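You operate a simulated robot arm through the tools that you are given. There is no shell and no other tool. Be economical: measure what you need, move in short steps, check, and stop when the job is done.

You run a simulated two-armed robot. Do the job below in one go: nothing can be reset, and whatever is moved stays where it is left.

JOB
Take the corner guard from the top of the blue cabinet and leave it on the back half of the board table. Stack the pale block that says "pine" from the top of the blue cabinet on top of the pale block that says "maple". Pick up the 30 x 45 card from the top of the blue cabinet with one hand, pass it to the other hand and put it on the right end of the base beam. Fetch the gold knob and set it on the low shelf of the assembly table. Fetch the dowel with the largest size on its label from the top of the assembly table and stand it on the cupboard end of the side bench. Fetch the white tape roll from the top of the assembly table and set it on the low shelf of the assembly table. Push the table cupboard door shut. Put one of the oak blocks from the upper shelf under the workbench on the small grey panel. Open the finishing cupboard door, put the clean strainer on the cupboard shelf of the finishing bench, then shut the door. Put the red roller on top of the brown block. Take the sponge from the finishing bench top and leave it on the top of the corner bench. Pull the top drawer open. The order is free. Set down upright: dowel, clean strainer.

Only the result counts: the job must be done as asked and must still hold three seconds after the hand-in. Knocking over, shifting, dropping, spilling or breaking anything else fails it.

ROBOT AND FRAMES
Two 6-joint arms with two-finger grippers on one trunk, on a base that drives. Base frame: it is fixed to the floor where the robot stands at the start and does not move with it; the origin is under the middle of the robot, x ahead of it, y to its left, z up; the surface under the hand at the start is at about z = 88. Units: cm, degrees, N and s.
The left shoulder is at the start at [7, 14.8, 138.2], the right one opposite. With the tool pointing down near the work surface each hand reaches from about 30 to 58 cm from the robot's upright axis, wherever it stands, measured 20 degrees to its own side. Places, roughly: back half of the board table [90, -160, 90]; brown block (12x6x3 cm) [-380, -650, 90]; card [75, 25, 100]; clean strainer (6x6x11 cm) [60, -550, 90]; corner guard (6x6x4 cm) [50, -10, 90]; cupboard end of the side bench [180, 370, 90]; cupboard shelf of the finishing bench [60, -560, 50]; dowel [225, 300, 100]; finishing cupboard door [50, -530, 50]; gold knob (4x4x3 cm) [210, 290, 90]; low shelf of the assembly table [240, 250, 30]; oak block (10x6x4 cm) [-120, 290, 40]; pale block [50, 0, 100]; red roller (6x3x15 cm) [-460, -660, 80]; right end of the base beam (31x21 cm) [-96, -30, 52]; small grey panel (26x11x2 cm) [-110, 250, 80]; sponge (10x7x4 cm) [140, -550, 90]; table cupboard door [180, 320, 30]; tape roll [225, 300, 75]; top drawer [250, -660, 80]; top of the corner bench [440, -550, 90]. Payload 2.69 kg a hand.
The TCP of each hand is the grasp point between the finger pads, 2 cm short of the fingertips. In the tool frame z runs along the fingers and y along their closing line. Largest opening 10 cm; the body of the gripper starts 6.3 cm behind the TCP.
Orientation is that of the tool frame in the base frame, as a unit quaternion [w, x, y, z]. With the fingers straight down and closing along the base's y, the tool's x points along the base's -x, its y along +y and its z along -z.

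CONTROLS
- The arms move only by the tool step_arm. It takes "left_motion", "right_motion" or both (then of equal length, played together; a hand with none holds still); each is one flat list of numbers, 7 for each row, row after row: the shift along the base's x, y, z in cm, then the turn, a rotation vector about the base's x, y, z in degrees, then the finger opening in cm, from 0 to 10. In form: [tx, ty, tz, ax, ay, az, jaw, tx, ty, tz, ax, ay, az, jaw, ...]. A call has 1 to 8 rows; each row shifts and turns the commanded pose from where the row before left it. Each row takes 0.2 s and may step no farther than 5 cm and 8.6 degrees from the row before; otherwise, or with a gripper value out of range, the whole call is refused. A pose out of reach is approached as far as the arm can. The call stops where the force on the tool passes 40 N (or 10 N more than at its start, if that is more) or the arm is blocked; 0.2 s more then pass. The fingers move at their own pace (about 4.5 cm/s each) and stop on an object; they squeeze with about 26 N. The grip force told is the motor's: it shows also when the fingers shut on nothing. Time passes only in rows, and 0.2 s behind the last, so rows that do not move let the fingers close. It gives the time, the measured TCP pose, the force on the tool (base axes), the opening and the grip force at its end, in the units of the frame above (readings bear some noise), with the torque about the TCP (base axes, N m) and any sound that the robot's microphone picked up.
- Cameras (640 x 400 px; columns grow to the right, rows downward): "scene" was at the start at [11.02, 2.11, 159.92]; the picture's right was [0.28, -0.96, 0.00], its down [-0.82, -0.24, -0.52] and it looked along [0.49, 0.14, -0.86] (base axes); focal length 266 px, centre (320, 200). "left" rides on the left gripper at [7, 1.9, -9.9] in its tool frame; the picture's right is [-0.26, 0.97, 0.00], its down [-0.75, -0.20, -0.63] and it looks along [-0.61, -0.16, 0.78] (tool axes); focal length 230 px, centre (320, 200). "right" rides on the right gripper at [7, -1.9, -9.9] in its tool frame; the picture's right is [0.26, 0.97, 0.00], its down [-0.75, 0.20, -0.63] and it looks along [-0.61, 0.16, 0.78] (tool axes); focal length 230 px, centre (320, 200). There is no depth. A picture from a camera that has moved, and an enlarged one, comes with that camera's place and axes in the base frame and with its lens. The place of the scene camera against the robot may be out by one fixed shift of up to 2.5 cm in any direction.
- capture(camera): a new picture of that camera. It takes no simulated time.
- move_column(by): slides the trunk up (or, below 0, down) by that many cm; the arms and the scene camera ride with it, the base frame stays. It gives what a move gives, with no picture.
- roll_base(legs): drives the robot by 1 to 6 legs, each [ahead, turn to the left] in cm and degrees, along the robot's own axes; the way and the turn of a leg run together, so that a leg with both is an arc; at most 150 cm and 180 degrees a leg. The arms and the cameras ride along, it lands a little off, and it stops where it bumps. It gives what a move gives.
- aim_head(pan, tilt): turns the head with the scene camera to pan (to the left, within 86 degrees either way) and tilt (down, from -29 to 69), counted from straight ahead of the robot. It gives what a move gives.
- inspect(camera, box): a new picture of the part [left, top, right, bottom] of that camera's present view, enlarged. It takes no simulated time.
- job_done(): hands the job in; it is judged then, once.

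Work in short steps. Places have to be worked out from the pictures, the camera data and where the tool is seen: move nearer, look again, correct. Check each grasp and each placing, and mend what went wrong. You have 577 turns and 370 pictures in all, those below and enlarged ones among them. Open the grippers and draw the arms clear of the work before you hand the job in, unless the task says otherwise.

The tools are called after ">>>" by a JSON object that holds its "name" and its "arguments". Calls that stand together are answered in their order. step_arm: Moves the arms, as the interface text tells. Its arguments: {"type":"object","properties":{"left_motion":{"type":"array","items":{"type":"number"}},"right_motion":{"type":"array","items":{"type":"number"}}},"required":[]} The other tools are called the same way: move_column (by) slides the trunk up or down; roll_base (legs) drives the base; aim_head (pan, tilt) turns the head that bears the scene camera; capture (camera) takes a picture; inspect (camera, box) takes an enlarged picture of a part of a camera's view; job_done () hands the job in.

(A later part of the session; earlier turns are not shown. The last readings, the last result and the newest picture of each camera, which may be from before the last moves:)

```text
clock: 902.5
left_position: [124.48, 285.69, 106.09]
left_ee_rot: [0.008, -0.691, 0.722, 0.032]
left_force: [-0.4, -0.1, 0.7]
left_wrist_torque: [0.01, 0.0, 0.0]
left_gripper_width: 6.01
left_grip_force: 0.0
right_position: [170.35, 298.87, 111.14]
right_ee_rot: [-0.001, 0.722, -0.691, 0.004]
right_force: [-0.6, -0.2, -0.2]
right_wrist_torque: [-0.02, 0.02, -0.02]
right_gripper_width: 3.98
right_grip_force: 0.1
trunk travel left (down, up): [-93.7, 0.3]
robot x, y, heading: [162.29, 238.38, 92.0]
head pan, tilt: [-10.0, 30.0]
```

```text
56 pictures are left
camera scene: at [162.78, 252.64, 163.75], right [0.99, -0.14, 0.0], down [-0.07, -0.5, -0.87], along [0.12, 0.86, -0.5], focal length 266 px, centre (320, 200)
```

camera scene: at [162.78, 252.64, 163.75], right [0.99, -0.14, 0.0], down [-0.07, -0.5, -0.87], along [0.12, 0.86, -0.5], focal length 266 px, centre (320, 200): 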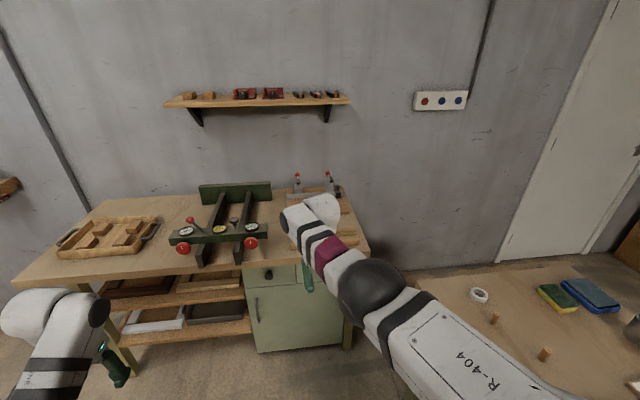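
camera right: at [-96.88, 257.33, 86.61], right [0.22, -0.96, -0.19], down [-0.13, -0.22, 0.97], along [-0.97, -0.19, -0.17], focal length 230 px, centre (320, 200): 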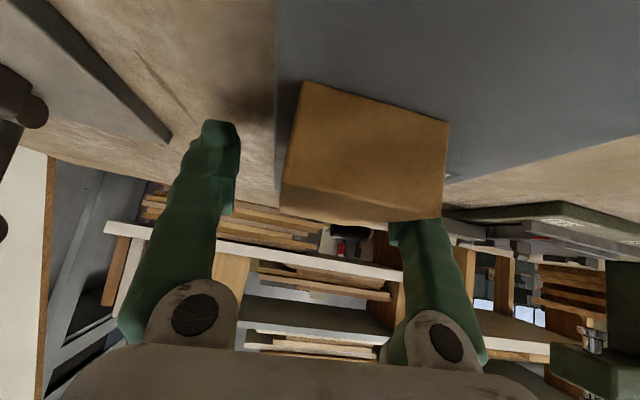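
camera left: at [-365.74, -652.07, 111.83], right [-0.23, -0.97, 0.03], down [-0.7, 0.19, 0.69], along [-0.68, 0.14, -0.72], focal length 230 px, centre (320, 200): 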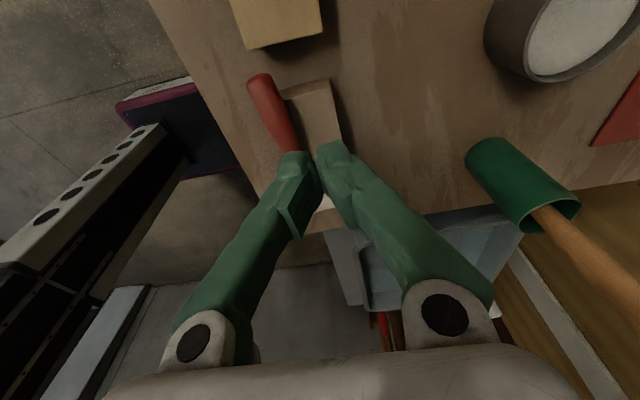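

Go to the table's west side: forward, turn right, approach.

>>> {"name": "roll_base", "arguments": {"legs": [[36, 0], [0, -92], [8, 0]]}}

>>> {"name": "aim_head", "arguments": {"pan": 0, "tilt": 52}}

>>> {"name": "capture", "arguments": {"camera": "scene"}}

>>> {"name": "capture", "arguments": {"camera": "left"}}

```text
clock: 909.8
left_position: [209.2, 313.3, 107.05]
left_ee_rot: [0.054, 0.015, 0.998, 0.018]
left_force: [0.0, 0.4, 1.4]
left_wrist_torque: [-0.06, -0.06, -0.03]
left_gripper_width: 5.98
left_grip_force: 0.1
right_position: [227.94, 268.05, 113.74]
right_ee_rot: [0.028, -0.021, 0.999, -0.003]
right_force: [-1.3, -1.0, 0.3]
right_wrist_torque: [-0.02, -0.05, 0.0]
right_gripper_width: 4.0
right_grip_force: 0.0
trunk travel left (down, up): [-93.7, 0.3]
robot x, y, heading: [168.99, 275.06, 2.2]
head pan, tilt: [-10.0, 30.0]
stopped in leg 3: the robot was blocked; the commanded pose is now the measured one
```

```text
clock: 910.7
left_position: [210.98, 313.44, 106.13]
left_ee_rot: [0.043, 0.016, 0.999, 0.015]
left_force: [0.2, -0.3, 0.6]
left_wrist_torque: [0.0, 0.02, -0.01]
left_gripper_width: 5.99
left_grip_force: 0.0
right_position: [229.26, 268.17, 112.66]
right_ee_rot: [0.018, -0.019, 1.0, -0.005]
right_force: [-0.7, -0.2, -0.2]
right_wrist_torque: [0.03, 0.01, -0.05]
right_gripper_width: 3.99
right_grip_force: 0.0
trunk travel left (down, up): [-93.7, 0.3]
robot x, y, heading: [169.02, 274.74, 2.0]
head pan, tilt: [0.0, 52.0]
```

```text
55 pictures are left
camera scene: at [180.43, 275.65, 160.61], right [0.04, -1.0, 0.0], down [-0.78, -0.03, -0.62], along [0.62, 0.02, -0.78], focal length 266 px, centre (320, 200)
```

scene: 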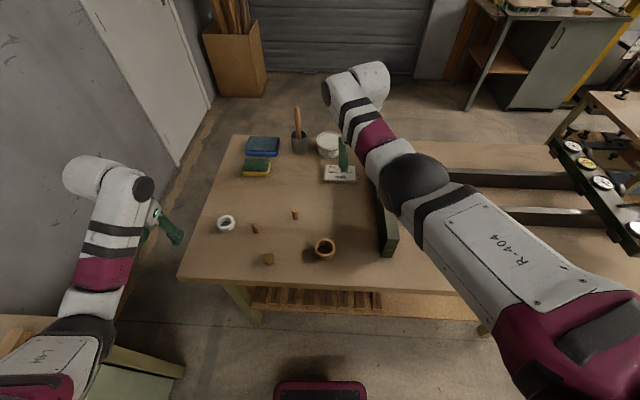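

```text
54 pictures are left
camera left: at [203.14, 315.2, 115.46], right [0.29, 0.96, 0.05], down [0.69, -0.24, 0.69], along [0.67, -0.16, -0.73], focal length 230 px, centre (320, 200)
```

left: 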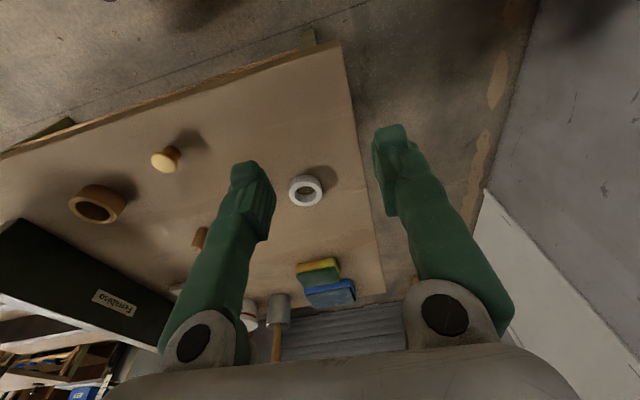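

Drive 6 cm closer, then position the left hand above the tape roll and the right hand above the knob.

>>> {"name": "step_arm", "arguments": {"left_motion": [0, 0, 0, 0, 0, 0, 9, 0, 0, 0, 0, 0, 0, 9]}}

>>> {"name": "roll_base", "arguments": {"legs": [[6, 0]]}}

>>> {"name": "step_arm", "arguments": {"left_motion": [0, 0, 0, 0, 0, 0, 9, 0, 0, 0, 0, 0, 0, 9]}}

>>> {"name": "step_arm", "arguments": {"left_motion": [2, -1.5, 0, 0, 0, 0, 9, 2, -1.5, -1, 0, 0, 0, 9, 2, -1.5, -1, 0, 0, 0, 9, 1, 0, -1, 0, 0, 0, 9, 0, 0, 0, 0, 0, 0, 9, 0, 0, 0, 0, 0, 0, 9, 0, 0, 0, 0, 0, 0, 9, 0, 0, 0, 0, 0, 0, 9], "right_motion": [-3, 3, -1, 0, 0, 0, 6, -3, 3, -1, 0, 0, 0, 6, -3, 3, -1, 0, 0, 0, 6, -3, 3, -1, 0, 0, 0, 6, -3, 3, -1, 0, 0, 0, 6, -3, 3, -1, 0, 0, 0, 6, -1.5, 3, -1, 0, 0, 0, 6, 0, 3, -1, 0, 0, 0, 6]}}

>>> {"name": "capture", "arguments": {"camera": "left"}}

>>> {"name": "capture", "arguments": {"camera": "right"}}

```text
clock: 911.3
left_position: [211.29, 313.5, 106.21]
left_ee_rot: [0.043, 0.016, 0.999, 0.015]
left_force: [-0.4, 0.5, 0.2]
left_wrist_torque: [0.0, -0.03, 0.03]
left_gripper_width: 9.01
left_grip_force: 0.1
right_position: [229.61, 268.12, 112.68]
right_ee_rot: [0.017, -0.02, 1.0, -0.005]
right_force: [-0.5, 0.3, 0.5]
right_wrist_torque: [0.03, -0.04, 0.01]
right_gripper_width: 3.99
right_grip_force: 0.1
trunk travel left (down, up): [-93.7, 0.3]
robot x, y, heading: [169.46, 275.29, 2.0]
head pan, tilt: [0.0, 52.0]
```

```text
clock: 912.8
left_position: [216.26, 313.44, 106.39]
left_ee_rot: [0.055, 0.018, 0.998, 0.014]
left_force: [1.3, 0.8, -0.3]
left_wrist_torque: [0.01, 0.1, 0.0]
left_gripper_width: 9.02
left_grip_force: 0.1
right_position: [235.1, 268.15, 112.11]
right_ee_rot: [0.004, -0.014, 1.0, -0.012]
right_force: [1.4, -0.4, -1.5]
right_wrist_torque: [-0.01, 0.1, 0.01]
right_gripper_width: 4.01
right_grip_force: 0.1
trunk travel left (down, up): [-93.7, 0.3]
robot x, y, heading: [175.3, 275.4, 1.8]
head pan, tilt: [0.0, 52.0]
stopped in leg 1: the robot was blocked; the commanded pose is now the measured one
```

```text
clock: 913.4
left_position: [215.59, 313.44, 106.57]
left_ee_rot: [0.058, 0.017, 0.998, 0.014]
left_force: [0.6, -0.3, 0.2]
left_wrist_torque: [-0.01, -0.01, -0.03]
left_gripper_width: 9.02
left_grip_force: 0.1
right_position: [234.2, 268.11, 112.4]
right_ee_rot: [0.008, -0.013, 1.0, -0.012]
right_force: [-1.2, -0.3, -0.6]
right_wrist_torque: [0.02, -0.01, 0.0]
right_gripper_width: 4.01
right_grip_force: 0.1
trunk travel left (down, up): [-93.7, 0.3]
robot x, y, heading: [175.36, 274.89, 2.4]
head pan, tilt: [0.0, 52.0]
```

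```text
clock: 915.4
left_position: [223.11, 309.99, 102.28]
left_ee_rot: [0.057, 0.019, 0.998, 0.015]
left_force: [0.5, -0.3, -0.8]
left_wrist_torque: [-0.01, -0.01, 0.0]
left_gripper_width: 9.0
left_grip_force: 0.0
left hand out of reach, approached as far as the arm can: row 1
right_position: [229.75, 279.82, 106.62]
right_ee_rot: [0.012, 0.023, 1.0, -0.014]
right_force: [-0.4, 0.5, -0.1]
right_wrist_torque: [0.01, 0.01, -0.03]
right_gripper_width: 5.99
right_grip_force: 0.0
right hand out of reach, approached as far as the arm can: row 3, 4, 5, 6, 7, 8
trunk travel left (down, up): [-93.7, 0.3]
robot x, y, heading: [175.28, 274.93, 1.9]
head pan, tilt: [0.0, 52.0]
stopped in row 8 (right hand): the arm was blocked; the commanded pose is now the measured one
```

```text
53 pictures are left
camera left: at [215.06, 311.79, 111.34], right [0.29, 0.96, 0.06], down [0.67, -0.25, 0.7], along [0.69, -0.16, -0.71], focal length 230 px, centre (320, 200)
```

left: 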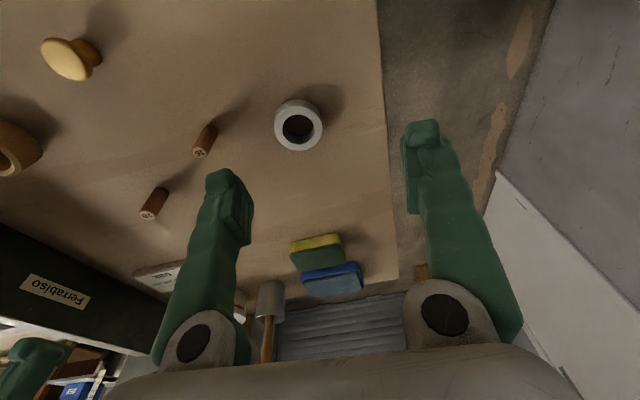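

```text
52 pictures are left
camera right: at [222.38, 278.7, 116.41], right [-0.21, 0.98, -0.03], down [0.74, 0.18, 0.64], along [0.63, 0.11, -0.77], focal length 230 px, centre (320, 200)
```

right: 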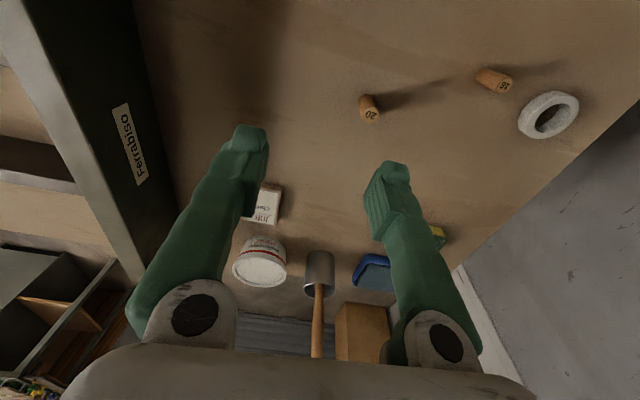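

Table top ≈ z 84.5. Lower the trunk 6 cm; left hand descends on the tape roll, right hand moves over the knob.

>>> {"name": "move_column", "arguments": {"by": -6}}

>>> {"name": "step_arm", "arguments": {"left_motion": [1.1, -0.8, -1, 0, 3.2, 0, 9, 1.1, -0.8, -1, 0, 3.2, 0, 9, 1.1, -0.8, 0, 0, 0, 0, 9, 0, 0, -3.5, 0, 0, 0, 9, 0, 0, -3.5, 0, 0, 0, 9, 0, 0, 0, 0, 0, 0, 5, 0, 0, 0, 0, 0, 0, 3, 0, 0, 0, 0, 0, 0, 3], "right_motion": [-2, 1, -2, 0, 0, 0, 6, -2, 1.5, -1, 0, 0, 0, 6, -2, 1.5, -1, 0, 0, 0, 6, -2, 1.5, 0, 0, 0, 0, 6, -2, 1.5, 0, 0, 0, 0, 6, -2, 1.5, 0, 0, 0, 0, 6, -2, 1.5, 0, 0, 0, 0, 6, -2, 1.5, 0, 0, 0, 0, 6]}}

>>> {"name": "capture", "arguments": {"camera": "right"}}

```text
clock: 916.4
left_position: [223.07, 310.02, 96.2]
left_ee_rot: [0.057, 0.018, 0.998, 0.015]
left_force: [0.7, -0.7, 0.8]
left_wrist_torque: [-0.02, 0.01, 0.03]
left_gripper_width: 9.01
left_grip_force: 0.1
right_position: [229.58, 279.96, 100.61]
right_ee_rot: [0.012, 0.023, 1.0, -0.014]
right_force: [0.4, -0.1, 0.1]
right_wrist_torque: [0.01, -0.01, -0.01]
right_gripper_width: 6.0
right_grip_force: 0.1
trunk travel left (down, up): [-87.7, 6.3]
robot x, y, heading: [175.28, 275.32, 2.3]
head pan, tilt: [0.0, 52.0]
```

```text
clock: 918.2
left_position: [226.46, 306.41, 87.97]
left_ee_rot: [0.009, 0.024, 1.0, 0.009]
left_force: [-5.6, -9.1, 28.9]
left_wrist_torque: [-0.9, 0.44, -0.01]
left_gripper_width: 5.13
left_grip_force: 16.1
right_position: [229.29, 278.15, 97.65]
right_ee_rot: [0.024, 0.054, 0.998, -0.017]
right_force: [-0.4, 0.9, -0.6]
right_wrist_torque: [-0.03, 0.0, -0.03]
right_gripper_width: 5.99
right_grip_force: 0.0
right hand out of reach, approached as far as the arm can: row 1, 2, 3, 4, 5, 6, 7, 8
trunk travel left (down, up): [-87.7, 6.3]
robot x, y, heading: [175.28, 275.39, 1.6]
head pan, tilt: [0.0, 52.0]
stopped in row 8 (left hand): the force on the tool passed its limit at 43 N (the readings are from after the stop); the commanded pose is now the measured one
```

```text
51 pictures are left
camera right: at [221.67, 277.48, 107.33], right [-0.15, 0.99, -0.04], down [0.74, 0.14, 0.66], along [0.66, 0.07, -0.75], focal length 230 px, centre (320, 200)
```

right: 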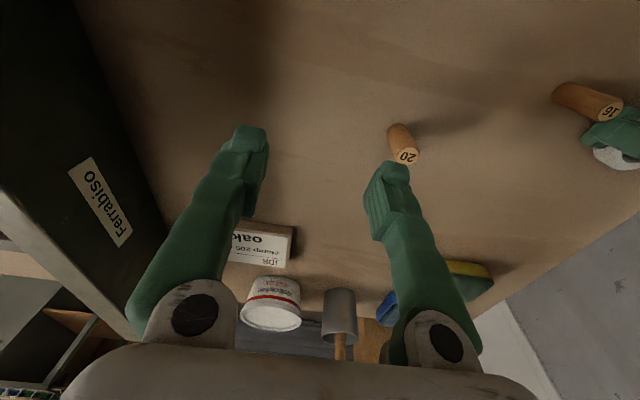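

Left is on the tape roll; close fully and lift. The right hand stays put.

>>> {"name": "step_arm", "arguments": {"left_motion": [0, 0, 0, 0, 0, 0, 3, 0, 0, 0, 0, 0, 0, 3, 0, 0, 2, 0, 0, 0, 3, 0, 0, 4, 0, 0, 0, 3, 0, 0, 4, 0, 0, 0, 3]}}

>>> {"name": "capture", "arguments": {"camera": "left"}}

```text
clock: 919.4
left_position: [226.51, 306.32, 97.53]
left_ee_rot: [0.002, 0.022, 1.0, 0.008]
left_force: [0.2, 0.1, -1.0]
left_wrist_torque: [-0.02, 0.04, -0.01]
left_gripper_width: 5.09
left_grip_force: 25.7
right_position: [229.89, 278.51, 97.82]
right_ee_rot: [0.027, 0.052, 0.998, -0.019]
right_force: [0.0, -1.2, -0.2]
right_wrist_torque: [0.05, -0.01, -0.03]
right_gripper_width: 6.0
right_grip_force: 0.0
trunk travel left (down, up): [-87.7, 6.3]
robot x, y, heading: [175.56, 275.11, 1.6]
head pan, tilt: [0.0, 52.0]
```

```text
50 pictures are left
camera left: at [219.39, 308.38, 107.47], right [0.3, 0.95, 0.02], down [0.74, -0.24, 0.63], along [0.6, -0.18, -0.78], focal length 230 px, centre (320, 200)
```

left: 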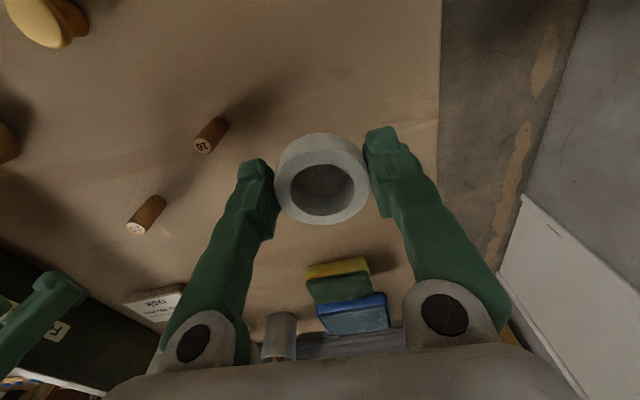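

Tape held. Drive around to the table's free shelf part (y≈225).

>>> {"name": "step_arm", "arguments": {"left_motion": [-1, -2.5, 1, 0, 0, 0, 3, -1, -2.5, 1, 0, 0, 0, 3, -1, -2.5, 1, 0, 0, 0, 3, 0, 0, 0, 0, 0, 0, 3]}}

>>> {"name": "roll_base", "arguments": {"legs": [[-45, 0], [0, -91], [68, 0], [0, 90]]}}

>>> {"name": "move_column", "arguments": {"by": -40}}

>>> {"name": "aim_head", "arguments": {"pan": 5, "tilt": 35}}

>>> {"name": "capture", "arguments": {"camera": "scene"}}

```text
clock: 920.4
left_position: [225.54, 299.34, 98.21]
left_ee_rot: [0.004, 0.023, 1.0, 0.008]
left_force: [-0.1, -0.1, -0.9]
left_wrist_torque: [-0.04, -0.03, 0.0]
left_gripper_width: 5.12
left_grip_force: 25.6
left hand out of reach, approached as far as the arm can: row 2, 3
right_position: [229.7, 278.58, 97.56]
right_ee_rot: [0.023, 0.053, 0.998, -0.02]
right_force: [-0.3, -0.5, -0.2]
right_wrist_torque: [-0.02, 0.0, -0.02]
right_gripper_width: 6.01
right_grip_force: 0.0
trunk travel left (down, up): [-87.7, 6.3]
robot x, y, heading: [175.34, 275.01, 1.6]
head pan, tilt: [0.0, 52.0]
```

```text
clock: 934.0
left_position: [183.3, 227.48, 98.25]
left_ee_rot: [0.004, 0.051, 0.999, 0.008]
left_force: [-0.6, -0.6, 0.1]
left_wrist_torque: [0.03, -0.01, -0.01]
left_gripper_width: 5.12
left_grip_force: 26.1
right_position: [186.35, 206.47, 97.84]
right_ee_rot: [0.024, 0.08, 0.996, -0.02]
right_force: [-0.5, 0.1, 0.0]
right_wrist_torque: [0.0, -0.02, 0.01]
right_gripper_width: 6.0
right_grip_force: 0.1
trunk travel left (down, up): [-87.7, 6.3]
robot x, y, heading: [131.83, 206.4, -1.6]
head pan, tilt: [0.0, 52.0]
```

```text
clock: 937.8
left_position: [183.31, 227.47, 58.36]
left_ee_rot: [0.005, 0.05, 0.999, 0.007]
left_force: [-0.3, -0.3, -0.4]
left_wrist_torque: [0.05, 0.0, 0.02]
left_gripper_width: 5.13
left_grip_force: 25.8
right_position: [186.4, 206.57, 57.9]
right_ee_rot: [0.024, 0.081, 0.996, -0.02]
right_force: [-1.0, 1.0, -0.1]
right_wrist_torque: [0.02, 0.03, 0.02]
right_gripper_width: 6.0
right_grip_force: 0.1
trunk travel left (down, up): [-47.7, 46.3]
robot x, y, heading: [131.64, 206.51, -1.7]
head pan, tilt: [0.0, 52.0]
```

```text
clock: 938.6
left_position: [183.26, 227.42, 58.35]
left_ee_rot: [0.004, 0.05, 0.999, 0.008]
left_force: [0.0, -0.1, 0.1]
left_wrist_torque: [0.0, 0.02, -0.02]
left_gripper_width: 5.12
left_grip_force: 26.0
right_position: [186.45, 206.41, 57.96]
right_ee_rot: [0.025, 0.08, 0.996, -0.019]
right_force: [-0.4, 0.0, -1.1]
right_wrist_torque: [-0.01, -0.02, -0.01]
right_gripper_width: 6.01
right_grip_force: 0.0
trunk travel left (down, up): [-47.7, 46.3]
robot x, y, heading: [131.61, 206.36, -1.4]
head pan, tilt: [5.0, 35.0]
```

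```text
49 pictures are left
camera scene: at [144.97, 206.92, 116.97], right [0.06, -1.0, 0.0], down [-0.57, -0.03, -0.82], along [0.82, 0.05, -0.57], focal length 266 px, centre (320, 200)
```

scene: 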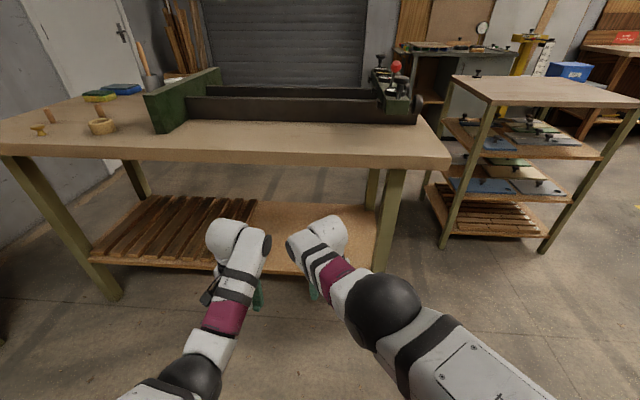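

Lower the trunk 20 cm more and drive under the table over the plain shelf area.

>>> {"name": "move_column", "arguments": {"by": -19}}

>>> {"name": "roll_base", "arguments": {"legs": [[44, 0]]}}

>>> {"name": "step_arm", "arguments": {"left_motion": [0, 0, 0, 0, 0, 0, 3, 0, 0, 0, 0, 0, 0, 3]}}

>>> {"name": "capture", "arguments": {"camera": "left"}}

```text
clock: 940.7
left_position: [183.36, 227.51, 39.21]
left_ee_rot: [0.005, 0.05, 0.999, 0.008]
left_force: [0.3, -0.3, -0.2]
left_wrist_torque: [0.01, 0.01, 0.01]
left_gripper_width: 5.1
left_grip_force: 26.3
right_position: [186.38, 206.44, 38.84]
right_ee_rot: [0.025, 0.081, 0.996, -0.02]
right_force: [-0.3, -0.4, 0.0]
right_wrist_torque: [0.01, 0.02, -0.02]
right_gripper_width: 5.97
right_grip_force: 0.1
trunk travel left (down, up): [-28.7, 65.3]
robot x, y, heading: [131.31, 206.56, -1.5]
head pan, tilt: [5.0, 35.0]
```

```text
clock: 943.4
left_position: [227.5, 226.7, 39.33]
left_ee_rot: [0.004, 0.049, 0.999, 0.008]
left_force: [0.9, 0.4, -0.7]
left_wrist_torque: [-0.02, -0.03, 0.02]
left_gripper_width: 5.12
left_grip_force: 25.9
right_position: [230.68, 205.59, 38.81]
right_ee_rot: [0.025, 0.079, 0.996, -0.019]
right_force: [0.4, 0.6, -0.6]
right_wrist_torque: [-0.03, 0.01, -0.02]
right_gripper_width: 5.99
right_grip_force: 0.0
trunk travel left (down, up): [-28.7, 65.3]
robot x, y, heading: [176.09, 205.03, -1.3]
head pan, tilt: [5.0, 35.0]
```

```text
clock: 944.0
left_position: [227.45, 226.7, 39.2]
left_ee_rot: [0.003, 0.049, 0.999, 0.008]
left_force: [0.3, 0.5, -0.5]
left_wrist_torque: [0.01, 0.06, -0.01]
left_gripper_width: 5.12
left_grip_force: 26.4
right_position: [230.74, 205.52, 38.86]
right_ee_rot: [0.025, 0.079, 0.996, -0.02]
right_force: [0.2, -0.8, 0.6]
right_wrist_torque: [0.01, -0.03, -0.01]
right_gripper_width: 6.0
right_grip_force: 0.0
trunk travel left (down, up): [-28.7, 65.3]
robot x, y, heading: [175.69, 205.3, -1.2]
head pan, tilt: [5.0, 35.0]
```

```text
48 pictures are left
camera left: at [220.55, 228.96, 49.1], right [0.35, 0.94, 0.02], down [0.72, -0.28, 0.63], along [0.6, -0.21, -0.77], focal length 230 px, centre (320, 200)
```

left: 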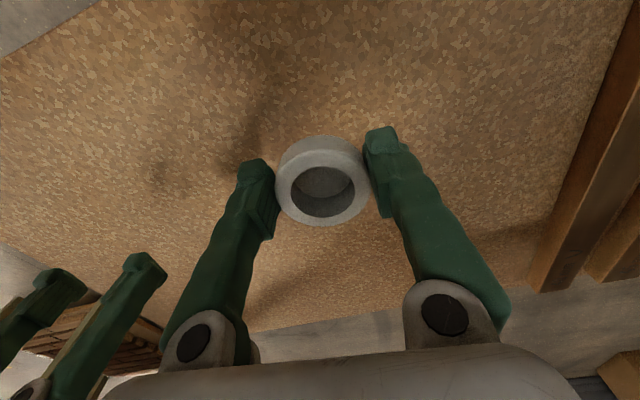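

Over the plain shelf board. Lower to contact and release.

>>> {"name": "step_arm", "arguments": {"left_motion": [0, 0, -1.5, 0, 0, 0, 3, 0, 0, -1.5, 0, 0, 0, 3, 0, 0, -1, 0, 0, 0, 3, 0, 0, -1, 0, 0, 0, 3, 0, 0, -0.8, 0, 0, 0, 3, 0, 0, -0.8, 0, 0, 0, 3, 0, 0, -0.8, 0, 0, 0, 3, 0, 0, -0.8, 0, 0, 0, 3]}}

```text
clock: 945.8
left_position: [227.67, 226.53, 32.07]
left_ee_rot: [0.012, 0.05, 0.999, 0.011]
left_force: [-8.4, -0.4, 26.5]
left_wrist_torque: [-0.7, 0.5, -0.34]
left_gripper_width: 5.11
left_grip_force: 26.3
right_position: [230.69, 205.66, 39.2]
right_ee_rot: [0.026, 0.078, 0.996, -0.019]
right_force: [0.4, 0.1, -0.9]
right_wrist_torque: [0.0, 0.03, -0.02]
right_gripper_width: 5.99
right_grip_force: 0.1
trunk travel left (down, up): [-28.7, 65.3]
robot x, y, heading: [175.88, 205.1, -1.1]
head pan, tilt: [5.0, 35.0]
stopped in row 8 (left hand): the force on the tool passed its limit at 44 N (the readings are from after the stop); the commanded pose is now the measured one
```

>>> {"name": "step_arm", "arguments": {"left_motion": [0, 0, 0.3, 0, 0, 0, 6, 0, 0, 0, 0, 0, 0, 8, 0, 0, 0, 0, 0, 0, 8, 0, 0, 3, 0, 0, 0, 8, 0, 0, 3, 0, 0, 0, 8, 0, 0, 1.5, 0, 0, 0, 8]}}

>>> {"name": "roll_base", "arguments": {"legs": [[-44, 0]]}}

>>> {"name": "capture", "arguments": {"camera": "scene"}}

```text
clock: 947.2
left_position: [227.8, 226.52, 39.4]
left_ee_rot: [0.008, 0.049, 0.999, 0.009]
left_force: [-0.3, -0.7, -0.4]
left_wrist_torque: [-0.05, -0.02, 0.04]
left_gripper_width: 7.99
left_grip_force: 0.1
right_position: [230.61, 205.52, 38.66]
right_ee_rot: [0.024, 0.079, 0.996, -0.02]
right_force: [0.6, -0.9, -0.8]
right_wrist_torque: [0.02, 0.05, 0.0]
right_gripper_width: 5.98
right_grip_force: 0.0
trunk travel left (down, up): [-28.7, 65.3]
robot x, y, heading: [175.77, 205.38, -1.5]
head pan, tilt: [5.0, 35.0]
```

```text
clock: 949.9
left_position: [184.24, 227.18, 39.4]
left_ee_rot: [0.008, 0.053, 0.999, 0.009]
left_force: [0.0, 0.3, 0.1]
left_wrist_torque: [-0.01, 0.03, 0.0]
left_gripper_width: 7.99
left_grip_force: 0.0
right_position: [187.0, 206.34, 38.89]
right_ee_rot: [0.025, 0.081, 0.996, -0.02]
right_force: [0.2, 0.7, -0.8]
right_wrist_torque: [-0.03, 0.01, 0.0]
right_gripper_width: 6.0
right_grip_force: 0.1
trunk travel left (down, up): [-28.7, 65.3]
robot x, y, heading: [131.97, 206.07, -1.6]
head pan, tilt: [5.0, 35.0]
```

```text
47 pictures are left
camera scene: at [145.46, 206.88, 97.98], right [0.06, -1.0, 0.0], down [-0.57, -0.03, -0.82], along [0.82, 0.05, -0.57], focal length 266 px, centre (320, 200)
```

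scene: 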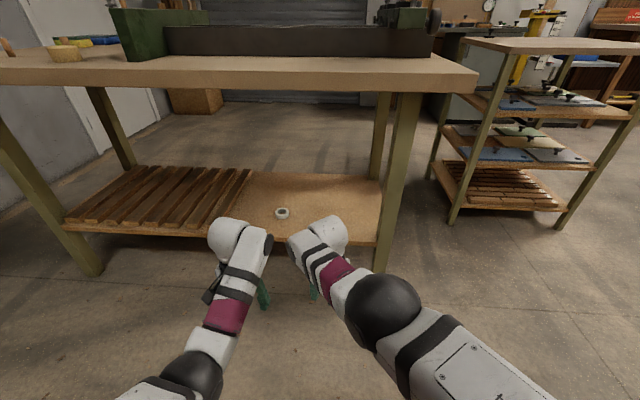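

Tape placed on the low shelf. Return for the gold knob.

>>> {"name": "move_column", "arguments": {"by": 40}}

>>> {"name": "move_column", "arguments": {"by": 25}}

>>> {"name": "roll_base", "arguments": {"legs": [[0, 91.6], [66, 0], [0, -90], [30, 0]]}}

>>> {"name": "step_arm", "arguments": {"left_motion": [0, 0, 0, 0, 0, 0, 8, 0, 0, 0, 0, 0, 0, 8]}}

>>> {"name": "capture", "arguments": {"camera": "left"}}

```text
clock: 953.7
left_position: [184.26, 227.28, 79.38]
left_ee_rot: [0.007, 0.053, 0.999, 0.009]
left_force: [0.1, 0.3, 0.0]
left_wrist_torque: [0.01, 0.01, 0.0]
left_gripper_width: 8.0
left_grip_force: 0.1
right_position: [186.93, 206.27, 78.85]
right_ee_rot: [0.024, 0.082, 0.996, -0.02]
right_force: [0.5, 0.7, -0.6]
right_wrist_torque: [0.03, 0.01, 0.0]
right_gripper_width: 6.0
right_grip_force: 0.1
trunk travel left (down, up): [-68.7, 25.3]
robot x, y, heading: [132.27, 206.06, -1.5]
head pan, tilt: [5.0, 35.0]
```

```text
clock: 956.3
left_position: [184.27, 227.25, 104.4]
left_ee_rot: [0.008, 0.052, 0.999, 0.008]
left_force: [0.0, -0.4, -0.4]
left_wrist_torque: [0.03, 0.01, 0.02]
left_gripper_width: 7.99
left_grip_force: 0.1
right_position: [186.98, 206.34, 103.8]
right_ee_rot: [0.024, 0.083, 0.996, -0.02]
right_force: [-0.2, 0.2, -0.1]
right_wrist_torque: [-0.01, -0.01, -0.01]
right_gripper_width: 6.02
right_grip_force: 0.0
trunk travel left (down, up): [-93.7, 0.3]
robot x, y, heading: [132.39, 206.18, -1.8]
head pan, tilt: [5.0, 35.0]
```

```text
clock: 969.5
left_position: [214.58, 290.8, 104.6]
left_ee_rot: [0.009, 0.069, 0.998, 0.008]
left_force: [0.3, -0.2, 0.4]
left_wrist_torque: [-0.01, -0.03, 0.01]
left_gripper_width: 8.01
left_grip_force: 0.0
right_position: [216.62, 269.93, 104.04]
right_ee_rot: [0.026, 0.098, 0.995, -0.021]
right_force: [-0.8, -0.2, 0.4]
right_wrist_torque: [-0.01, -0.02, 0.01]
right_gripper_width: 6.0
right_grip_force: 0.0
trunk travel left (down, up): [-93.7, 0.3]
robot x, y, heading: [161.99, 271.66, -3.6]
head pan, tilt: [5.0, 35.0]
```

```text
clock: 970.1
left_position: [214.81, 290.85, 104.34]
left_ee_rot: [0.008, 0.069, 0.998, 0.007]
left_force: [-0.1, -0.2, 0.5]
left_wrist_torque: [-0.03, -0.04, 0.01]
left_gripper_width: 8.01
left_grip_force: 0.0
right_position: [216.7, 269.79, 103.87]
right_ee_rot: [0.025, 0.1, 0.994, -0.021]
right_force: [0.4, 1.2, 1.0]
right_wrist_torque: [-0.03, 0.03, 0.03]
right_gripper_width: 6.01
right_grip_force: 0.0
trunk travel left (down, up): [-93.7, 0.3]
robot x, y, heading: [162.27, 271.58, -3.6]
head pan, tilt: [5.0, 35.0]
```

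```text
46 pictures are left
camera left: at [207.74, 293.5, 114.22], right [0.39, 0.92, 0.02], down [0.7, -0.31, 0.64], along [0.59, -0.23, -0.77], focal length 230 px, centre (320, 200)
```

left: 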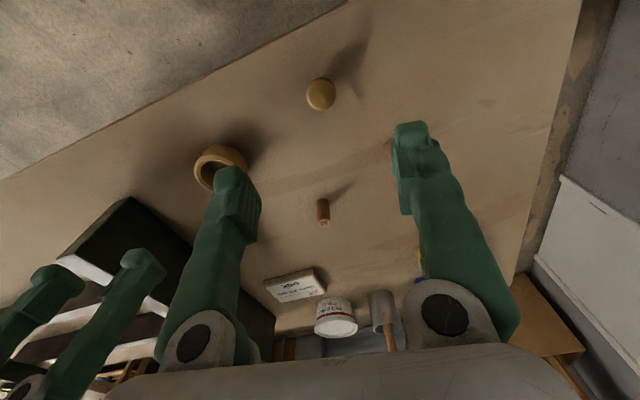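

Knob ≈[214.5, 291.4]. Descend and grip.

>>> {"name": "step_arm", "arguments": {"left_motion": [-0.2, 0.5, -4, 0, 0, 0, 8, 0, 0, -4, 0, 0, 0, 8, 0, 0, -4, 0, 0, 0, 8, 0, 0, -3, 0, 0, 0, 8, 0, 0, -1.8, 0, 0, 0, 8, 0, 0, 0, 0, 0, 0, 4, 0, 0, 0, 0, 0, 0, 2, 0, 0, 0, 0, 0, 0, 2]}}

>>> {"name": "capture", "arguments": {"camera": "left"}}

```text
clock: 971.9
left_position: [214.51, 291.17, 87.92]
left_ee_rot: [0.009, 0.068, 0.998, 0.01]
left_force: [-2.2, -10.9, 13.0]
left_wrist_torque: [-0.48, 0.2, 0.02]
left_gripper_width: 2.63
left_grip_force: 4.7
right_position: [216.55, 269.63, 103.87]
right_ee_rot: [0.025, 0.098, 0.995, -0.019]
right_force: [0.0, -0.2, -1.2]
right_wrist_torque: [0.0, 0.0, 0.01]
right_gripper_width: 6.0
right_grip_force: 0.1
trunk travel left (down, up): [-93.7, 0.3]
robot x, y, heading: [161.98, 271.61, -3.4]
head pan, tilt: [5.0, 35.0]
```

```text
45 pictures are left
camera left: at [207.52, 293.79, 97.76], right [0.39, 0.92, 0.02], down [0.7, -0.31, 0.64], along [0.59, -0.23, -0.77], focal length 230 px, centre (320, 200)
```

left: 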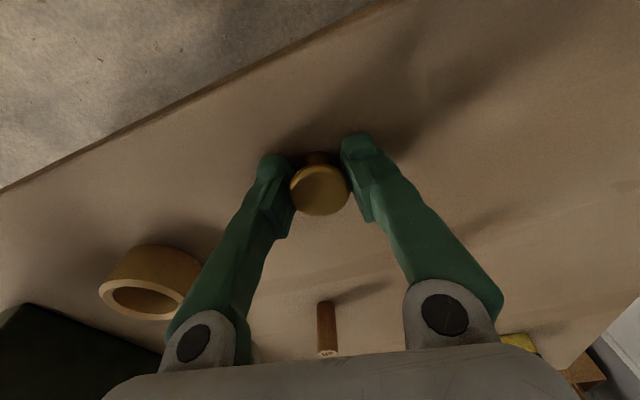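

>>> {"name": "step_arm", "arguments": {"left_motion": [0, 0, 0.2, 0, 0, 0, 0, 0, 0, 0, 0, 0, 0, 0, 0, 0, 0, 0, 0, 0, 0, 0, 0, 3, 0, 0, 0, 0, 0, 0, 4, 0, 0, 0, 0, 0, 0, 4, 0, 0, 0, 0, 0, 0, 3, 0, 0, 0, 0]}}

>>> {"name": "capture", "arguments": {"camera": "left"}}

```text
clock: 973.5
left_position: [214.49, 291.38, 101.87]
left_ee_rot: [0.006, 0.069, 0.998, 0.008]
left_force: [0.0, 0.2, 0.0]
left_wrist_torque: [0.01, 0.01, -0.03]
left_gripper_width: 2.09
left_grip_force: 25.9
right_position: [216.87, 269.93, 103.78]
right_ee_rot: [0.024, 0.097, 0.995, -0.021]
right_force: [-0.6, -0.1, 1.1]
right_wrist_torque: [-0.01, 0.01, 0.01]
right_gripper_width: 6.01
right_grip_force: 0.1
trunk travel left (down, up): [-93.7, 0.3]
robot x, y, heading: [162.01, 271.58, -3.5]
head pan, tilt: [5.0, 35.0]
```

```text
44 pictures are left
camera left: at [207.65, 294.0, 111.6], right [0.39, 0.92, 0.02], down [0.71, -0.31, 0.64], along [0.59, -0.23, -0.77], focal length 230 px, centre (320, 200)
```

left: 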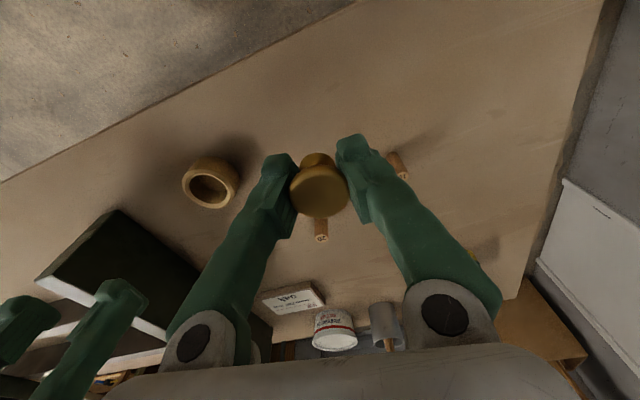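

Knob held. Raise the right hand a bit and drive to the shelf again, slightly further north (y≈240).

>>> {"name": "step_arm", "arguments": {"right_motion": [0.5, 0, 2.5, 0, 0, 0, 4, 0.5, 0, 2.5, 0, 0, 0, 4, 0, 0, 2, 0, 0, 0, 4, 0, 0, 0, 0, 0, 0, 4]}}

>>> {"name": "roll_base", "arguments": {"legs": [[-32, 0], [0, -86.4], [54, 0], [0, 89]]}}

>>> {"name": "move_column", "arguments": {"by": -40}}

>>> {"name": "move_column", "arguments": {"by": -23}}

>>> {"name": "capture", "arguments": {"camera": "scene"}}

```text
clock: 974.5
left_position: [214.67, 291.33, 101.83]
left_ee_rot: [0.007, 0.069, 0.998, 0.008]
left_force: [-0.1, 0.0, -0.5]
left_wrist_torque: [0.0, 0.03, 0.0]
left_gripper_width: 2.09
left_grip_force: 26.2
right_position: [218.48, 270.05, 110.74]
right_ee_rot: [0.023, 0.098, 0.995, -0.021]
right_force: [0.4, -0.1, 0.7]
right_wrist_torque: [0.0, 0.0, 0.02]
right_gripper_width: 3.98
right_grip_force: 0.1
right hand out of reach, approached as far as the arm can: row 3
trunk travel left (down, up): [-93.7, 0.3]
robot x, y, heading: [162.07, 271.23, -3.6]
head pan, tilt: [5.0, 35.0]
```

```text
clock: 986.7
left_position: [182.79, 239.84, 101.73]
left_ee_rot: [0.008, 0.063, 0.998, 0.008]
left_force: [-0.4, 0.3, 0.3]
left_wrist_torque: [0.01, 0.02, -0.03]
left_gripper_width: 2.03
left_grip_force: 25.1
right_position: [187.03, 218.51, 110.65]
right_ee_rot: [0.023, 0.091, 0.995, -0.022]
right_force: [0.0, 0.9, 0.2]
right_wrist_torque: [-0.04, -0.03, 0.01]
right_gripper_width: 4.0
right_grip_force: 0.1
trunk travel left (down, up): [-93.7, 0.3]
robot x, y, heading: [130.43, 219.35, -2.9]
head pan, tilt: [5.0, 35.0]
```

```text
clock: 990.6
left_position: [182.9, 239.96, 61.89]
left_ee_rot: [0.008, 0.064, 0.998, 0.008]
left_force: [-0.3, 0.1, 0.3]
left_wrist_torque: [0.01, 0.01, 0.02]
left_gripper_width: 2.0
left_grip_force: 25.8
right_position: [187.02, 218.58, 70.82]
right_ee_rot: [0.024, 0.092, 0.995, -0.022]
right_force: [-0.3, 0.1, 0.1]
right_wrist_torque: [0.01, -0.05, 0.02]
right_gripper_width: 4.0
right_grip_force: 0.0
trunk travel left (down, up): [-53.7, 40.3]
robot x, y, heading: [130.22, 219.36, -2.7]
head pan, tilt: [5.0, 35.0]
```

```text
clock: 993.0
left_position: [182.78, 239.9, 38.7]
left_ee_rot: [0.007, 0.063, 0.998, 0.008]
left_force: [0.2, 0.0, -1.2]
left_wrist_torque: [0.03, 0.02, -0.03]
left_gripper_width: 1.99
left_grip_force: 26.0
right_position: [186.96, 218.63, 47.82]
right_ee_rot: [0.024, 0.092, 0.995, -0.021]
right_force: [0.3, -0.6, 0.0]
right_wrist_torque: [-0.01, -0.02, 0.01]
right_gripper_width: 4.01
right_grip_force: 0.0
trunk travel left (down, up): [-30.7, 63.3]
robot x, y, heading: [130.53, 219.72, -2.7]
head pan, tilt: [5.0, 35.0]
```

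```text
43 pictures are left
camera scene: at [143.9, 219.86, 99.98], right [0.04, -1.0, 0.0], down [-0.57, -0.02, -0.82], along [0.82, 0.03, -0.57], focal length 266 px, centre (320, 200)
```

scene: 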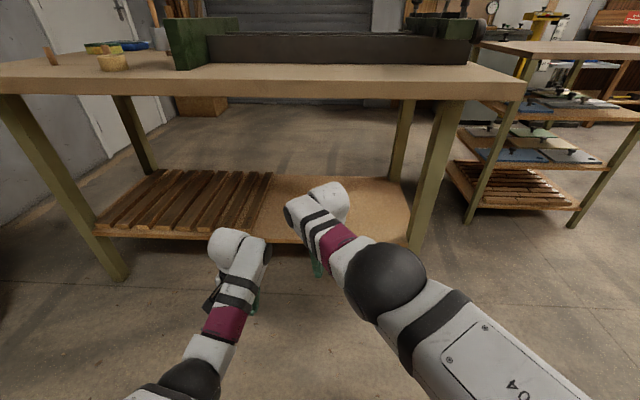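

>>> {"name": "roll_base", "arguments": {"legs": [[44, 0]]}}

>>> {"name": "step_arm", "arguments": {"left_motion": [0, 0, 0, 0, 0, 0, 0, 0, 0, -2, 0, 0, 0, 0, 0, 0, -2, 0, 0, 0, 0, 0, 0, -1, 0, 0, 0, 0, 0, 0, -0.7, 0, 0, 0, 0, 0, 0, -0.6, 0, 0, 0, 0]}}

>>> {"name": "capture", "arguments": {"camera": "left"}}

```text
clock: 995.6
left_position: [226.58, 237.45, 38.74]
left_ee_rot: [0.007, 0.066, 0.998, 0.008]
left_force: [0.5, 0.3, -0.2]
left_wrist_torque: [0.0, -0.01, 0.02]
left_gripper_width: 1.98
left_grip_force: 25.7
right_position: [230.72, 215.95, 47.71]
right_ee_rot: [0.022, 0.095, 0.995, -0.02]
right_force: [0.0, -0.4, -0.1]
right_wrist_torque: [-0.02, -0.04, 0.0]
right_gripper_width: 4.0
right_grip_force: 0.1
trunk travel left (down, up): [-30.7, 63.3]
robot x, y, heading: [174.28, 217.27, -3.5]
head pan, tilt: [5.0, 35.0]
```

```text
clock: 997.0
left_position: [226.71, 237.19, 32.54]
left_ee_rot: [0.008, 0.066, 0.998, 0.009]
left_force: [-0.6, 0.3, -1.0]
left_wrist_torque: [-0.02, -0.01, -0.02]
left_gripper_width: 1.95
left_grip_force: 26.4
right_position: [230.56, 216.05, 47.69]
right_ee_rot: [0.024, 0.094, 0.995, -0.022]
right_force: [0.3, 0.1, -0.7]
right_wrist_torque: [0.0, 0.01, 0.0]
right_gripper_width: 3.98
right_grip_force: 0.1
trunk travel left (down, up): [-30.7, 63.3]
robot x, y, heading: [174.31, 217.1, -3.2]
head pan, tilt: [5.0, 35.0]
```

```text
42 pictures are left
camera left: at [219.63, 239.85, 42.38], right [0.38, 0.92, 0.02], down [0.71, -0.31, 0.64], along [0.59, -0.23, -0.77], focal length 230 px, centre (320, 200)
```

left: 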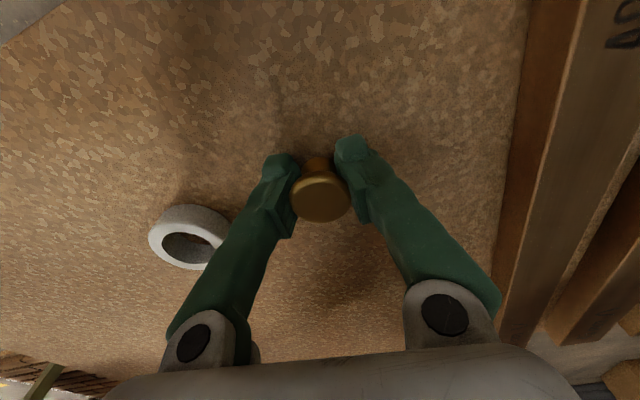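

>>> {"name": "step_arm", "arguments": {"left_motion": [0, 0, -0.3, 0, 0, 0, 0, 0, 0, -0.3, 0, 0, 0, 0, 0, 0, 0, 0, 0, 0, 4, 0, 0, 0, 0, 0, 0, 7, 0, 0, 0, 0, 0, 0, 7, 0, 0, 3, 0, 0, 0, 7, 0, 0, 4, 0, 0, 0, 7]}}

>>> {"name": "capture", "arguments": {"camera": "left"}}

```text
clock: 998.6
left_position: [226.47, 237.3, 39.06]
left_ee_rot: [0.007, 0.065, 0.998, 0.009]
left_force: [0.3, -0.5, -0.1]
left_wrist_torque: [0.01, 0.02, -0.02]
left_gripper_width: 6.99
left_grip_force: 0.1
right_position: [230.69, 216.06, 47.85]
right_ee_rot: [0.023, 0.095, 0.995, -0.022]
right_force: [-0.1, 0.3, -1.0]
right_wrist_torque: [-0.01, -0.02, -0.01]
right_gripper_width: 4.0
right_grip_force: 0.1
trunk travel left (down, up): [-30.7, 63.3]
robot x, y, heading: [174.65, 217.22, -3.3]
head pan, tilt: [5.0, 35.0]
```

```text
41 pictures are left
camera left: at [219.57, 239.84, 48.93], right [0.38, 0.92, 0.02], down [0.71, -0.31, 0.64], along [0.59, -0.23, -0.77], focal length 230 px, centre (320, 200)
```

left: 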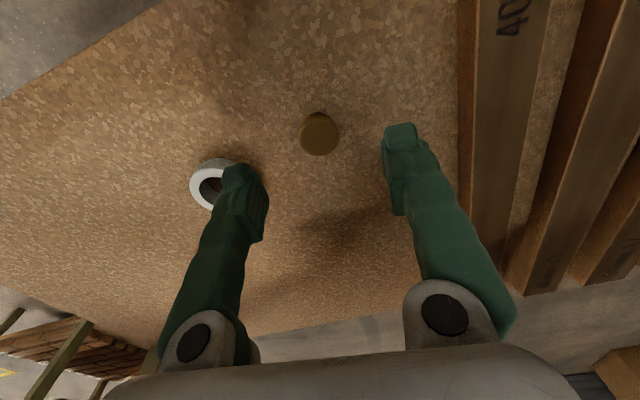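

Knob placed. Now the dowel "20": go back to the table's west side at y≈266.

>>> {"name": "roll_base", "arguments": {"legs": [[-42, 0]]}}

>>> {"name": "move_column", "arguments": {"by": 40}}

>>> {"name": "move_column", "arguments": {"by": 23}}

>>> {"name": "roll_base", "arguments": {"legs": [[0, 93.2], [45, 0], [0, -90], [38, 0]]}}

>>> {"name": "step_arm", "arguments": {"left_motion": [0, 0, 0, 0, 0, 0, 7, 0, 0, 0, 0, 0, 0, 7]}}

>>> {"name": "capture", "arguments": {"camera": "left"}}

```text
clock: 1001.2
left_position: [184.33, 239.77, 39.11]
left_ee_rot: [0.008, 0.063, 0.998, 0.009]
left_force: [-0.2, 0.1, 0.8]
left_wrist_torque: [0.02, 0.01, -0.01]
left_gripper_width: 7.0
left_grip_force: 0.0
right_position: [188.79, 218.58, 47.7]
right_ee_rot: [0.024, 0.091, 0.995, -0.022]
right_force: [-0.3, -0.7, -0.2]
right_wrist_torque: [-0.03, 0.0, -0.01]
right_gripper_width: 4.01
right_grip_force: 0.0
trunk travel left (down, up): [-30.7, 63.3]
robot x, y, heading: [132.61, 219.46, -2.9]
head pan, tilt: [5.0, 35.0]
```

```text
clock: 1005.0
left_position: [184.46, 239.8, 78.99]
left_ee_rot: [0.007, 0.061, 0.998, 0.009]
left_force: [-0.9, 0.1, -0.3]
left_wrist_torque: [0.02, -0.01, -0.02]
left_gripper_width: 7.01
left_grip_force: 0.0
right_position: [188.76, 218.43, 87.78]
right_ee_rot: [0.024, 0.091, 0.995, -0.022]
right_force: [0.5, 0.1, -0.3]
right_wrist_torque: [0.05, -0.02, -0.02]
right_gripper_width: 3.99
right_grip_force: 0.1
trunk travel left (down, up): [-70.7, 23.3]
robot x, y, heading: [132.45, 219.6, -2.6]
head pan, tilt: [5.0, 35.0]
```

```text
clock: 1007.5
left_position: [184.39, 239.81, 102.12]
left_ee_rot: [0.007, 0.062, 0.998, 0.009]
left_force: [-0.4, 0.9, 0.1]
left_wrist_torque: [0.03, 0.05, 0.01]
left_gripper_width: 7.0
left_grip_force: 0.0
right_position: [188.73, 218.48, 110.72]
right_ee_rot: [0.024, 0.09, 0.995, -0.021]
right_force: [0.8, 0.3, -0.8]
right_wrist_torque: [0.0, 0.02, -0.02]
right_gripper_width: 4.04
right_grip_force: 0.1
trunk travel left (down, up): [-93.7, 0.3]
robot x, y, heading: [132.1, 219.33, -2.9]
head pan, tilt: [5.0, 35.0]
```

```text
clock: 1020.0
left_position: [222.33, 283.91, 102.2]
left_ee_rot: [0.008, 0.051, 0.999, 0.008]
left_force: [0.4, 0.2, -0.3]
left_wrist_torque: [-0.02, 0.02, 0.0]
left_gripper_width: 7.02
left_grip_force: 0.1
right_position: [226.95, 262.86, 110.94]
right_ee_rot: [0.024, 0.08, 0.996, -0.021]
right_force: [0.3, -0.2, -0.6]
right_wrist_torque: [0.02, -0.04, -0.07]
right_gripper_width: 3.98
right_grip_force: 0.1
trunk travel left (down, up): [-93.7, 0.3]
robot x, y, heading: [170.92, 262.6, -1.7]
head pan, tilt: [5.0, 35.0]
```

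```text
clock: 1020.6
left_position: [222.43, 284.0, 102.15]
left_ee_rot: [0.008, 0.052, 0.999, 0.008]
left_force: [0.6, -0.1, 0.1]
left_wrist_torque: [-0.03, 0.0, 0.0]
left_gripper_width: 6.98
left_grip_force: 0.0
right_position: [227.06, 262.78, 110.75]
right_ee_rot: [0.024, 0.081, 0.996, -0.021]
right_force: [-0.4, -0.7, 1.0]
right_wrist_torque: [0.03, -0.01, 0.01]
right_gripper_width: 4.02
right_grip_force: 0.1
trunk travel left (down, up): [-93.7, 0.3]
robot x, y, heading: [171.02, 262.17, -1.8]
head pan, tilt: [5.0, 35.0]
```

```text
40 pictures are left
camera left: at [215.43, 286.34, 111.95], right [0.36, 0.93, 0.02], down [0.72, -0.29, 0.64], along [0.6, -0.21, -0.77], focal length 230 px, centre (320, 200)
```

left: 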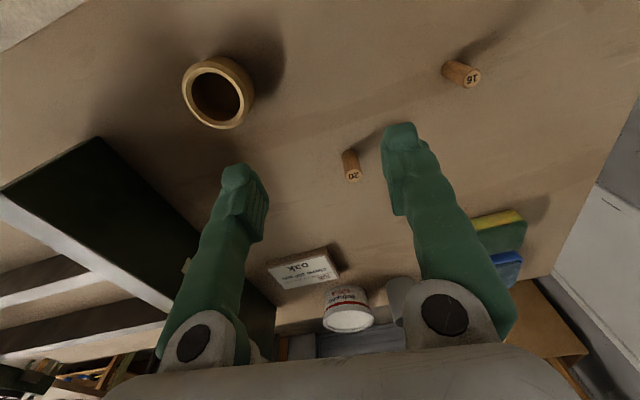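

Dowel 20 at ≈[229.6, 285.1]. Move 4 cm closer, lower trunk 7, then descend.

>>> {"name": "roll_base", "arguments": {"legs": [[4, 0]]}}

>>> {"name": "step_arm", "arguments": {"left_motion": [0, 0, 0, 0, 0, 0, 6, 0, 0, 0, 0, 0, 0, 6]}}

>>> {"name": "move_column", "arguments": {"by": -7}}

>>> {"name": "capture", "arguments": {"camera": "left"}}

```text
clock: 1021.5
left_position: [226.78, 283.89, 102.16]
left_ee_rot: [0.006, 0.051, 0.999, 0.008]
left_force: [-0.1, 0.3, 0.5]
left_wrist_torque: [0.03, 0.02, -0.03]
left_gripper_width: 6.96
left_grip_force: 0.1
right_position: [233.16, 263.99, 111.54]
right_ee_rot: [0.039, 0.077, 0.996, -0.009]
right_force: [0.3, -0.6, 0.6]
right_wrist_torque: [-0.01, 0.06, 0.01]
right_gripper_width: 3.99
right_grip_force: 0.1
trunk travel left (down, up): [-93.7, 0.3]
robot x, y, heading: [174.93, 262.28, -1.5]
head pan, tilt: [5.0, 35.0]
```

```text
clock: 1022.1
left_position: [226.3, 283.82, 102.14]
left_ee_rot: [0.009, 0.052, 0.999, 0.007]
left_force: [-0.4, -0.3, -0.4]
left_wrist_torque: [-0.04, 0.09, 0.0]
left_gripper_width: 6.01
left_grip_force: 0.1
right_position: [232.66, 264.02, 111.75]
right_ee_rot: [0.042, 0.076, 0.996, -0.007]
right_force: [1.7, -0.3, -0.3]
right_wrist_torque: [0.02, 0.05, 0.0]
right_gripper_width: 4.02
right_grip_force: 0.1
trunk travel left (down, up): [-93.7, 0.3]
robot x, y, heading: [175.08, 262.59, -1.5]
head pan, tilt: [5.0, 35.0]
```

```text
clock: 1023.1
left_position: [225.47, 283.91, 95.63]
left_ee_rot: [0.014, 0.051, 0.999, 0.008]
left_force: [0.4, -0.3, 0.8]
left_wrist_torque: [-0.05, -0.02, 0.03]
left_gripper_width: 5.98
left_grip_force: 0.1
right_position: [231.79, 264.07, 105.45]
right_ee_rot: [0.049, 0.076, 0.996, -0.007]
right_force: [0.5, 0.3, 0.0]
right_wrist_torque: [0.01, -0.02, -0.02]
right_gripper_width: 4.0
right_grip_force: 0.0
trunk travel left (down, up): [-86.7, 7.3]
robot x, y, heading: [175.07, 262.41, -1.5]
head pan, tilt: [5.0, 35.0]
```

```text
39 pictures are left
camera left: at [218.26, 286.25, 105.3], right [0.35, 0.93, 0.02], down [0.71, -0.29, 0.65], along [0.61, -0.21, -0.76], focal length 230 px, centre (320, 200)
```

left: 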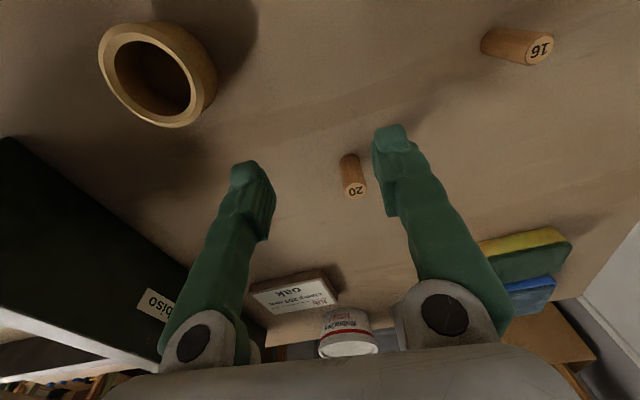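

>>> {"name": "step_arm", "arguments": {"left_motion": [2, 0.7, 0, 0, 0, 0, 6, 2, 0.7, 0, 0, 0, 0, 6, 0, 0, 0, 0, 0, 0, 6, 0, 0, -3.5, 0, 0, 0, 6, 0, 0, -3.3, 0, 0, 0, 6, 0, 0, 0, 0, 0, 0, 3, 0, 0, 0, 0, 0, 0, 1, 0, 0, 0, 0, 0, 0, 0]}}

>>> {"name": "capture", "arguments": {"camera": "left"}}

```text
clock: 1024.9
left_position: [229.56, 285.18, 89.07]
left_ee_rot: [0.013, 0.052, 0.999, 0.008]
left_force: [-0.5, -0.2, 0.4]
left_wrist_torque: [0.01, 0.03, 0.0]
left_gripper_width: 1.66
left_grip_force: 19.6
right_position: [232.0, 264.29, 105.4]
right_ee_rot: [0.048, 0.076, 0.996, -0.007]
right_force: [-0.3, -0.3, 0.1]
right_wrist_torque: [-0.01, 0.01, 0.0]
right_gripper_width: 3.99
right_grip_force: 0.0
trunk travel left (down, up): [-86.7, 7.3]
robot x, y, heading: [174.91, 262.3, -1.6]
head pan, tilt: [5.0, 35.0]
```

```text
38 pictures are left
camera left: at [222.52, 287.47, 98.74], right [0.35, 0.93, 0.02], down [0.71, -0.29, 0.64], along [0.61, -0.21, -0.76], focal length 230 px, centre (320, 200)
```

left: 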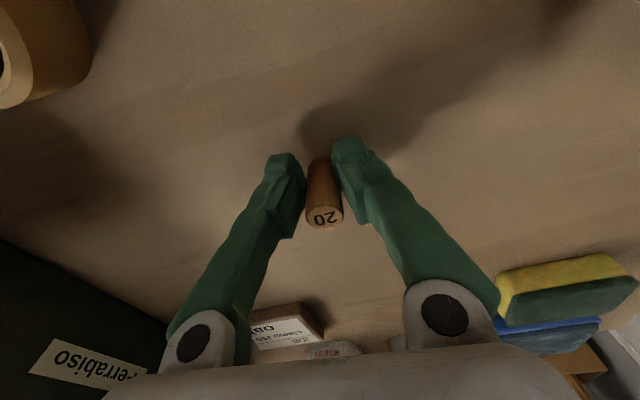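

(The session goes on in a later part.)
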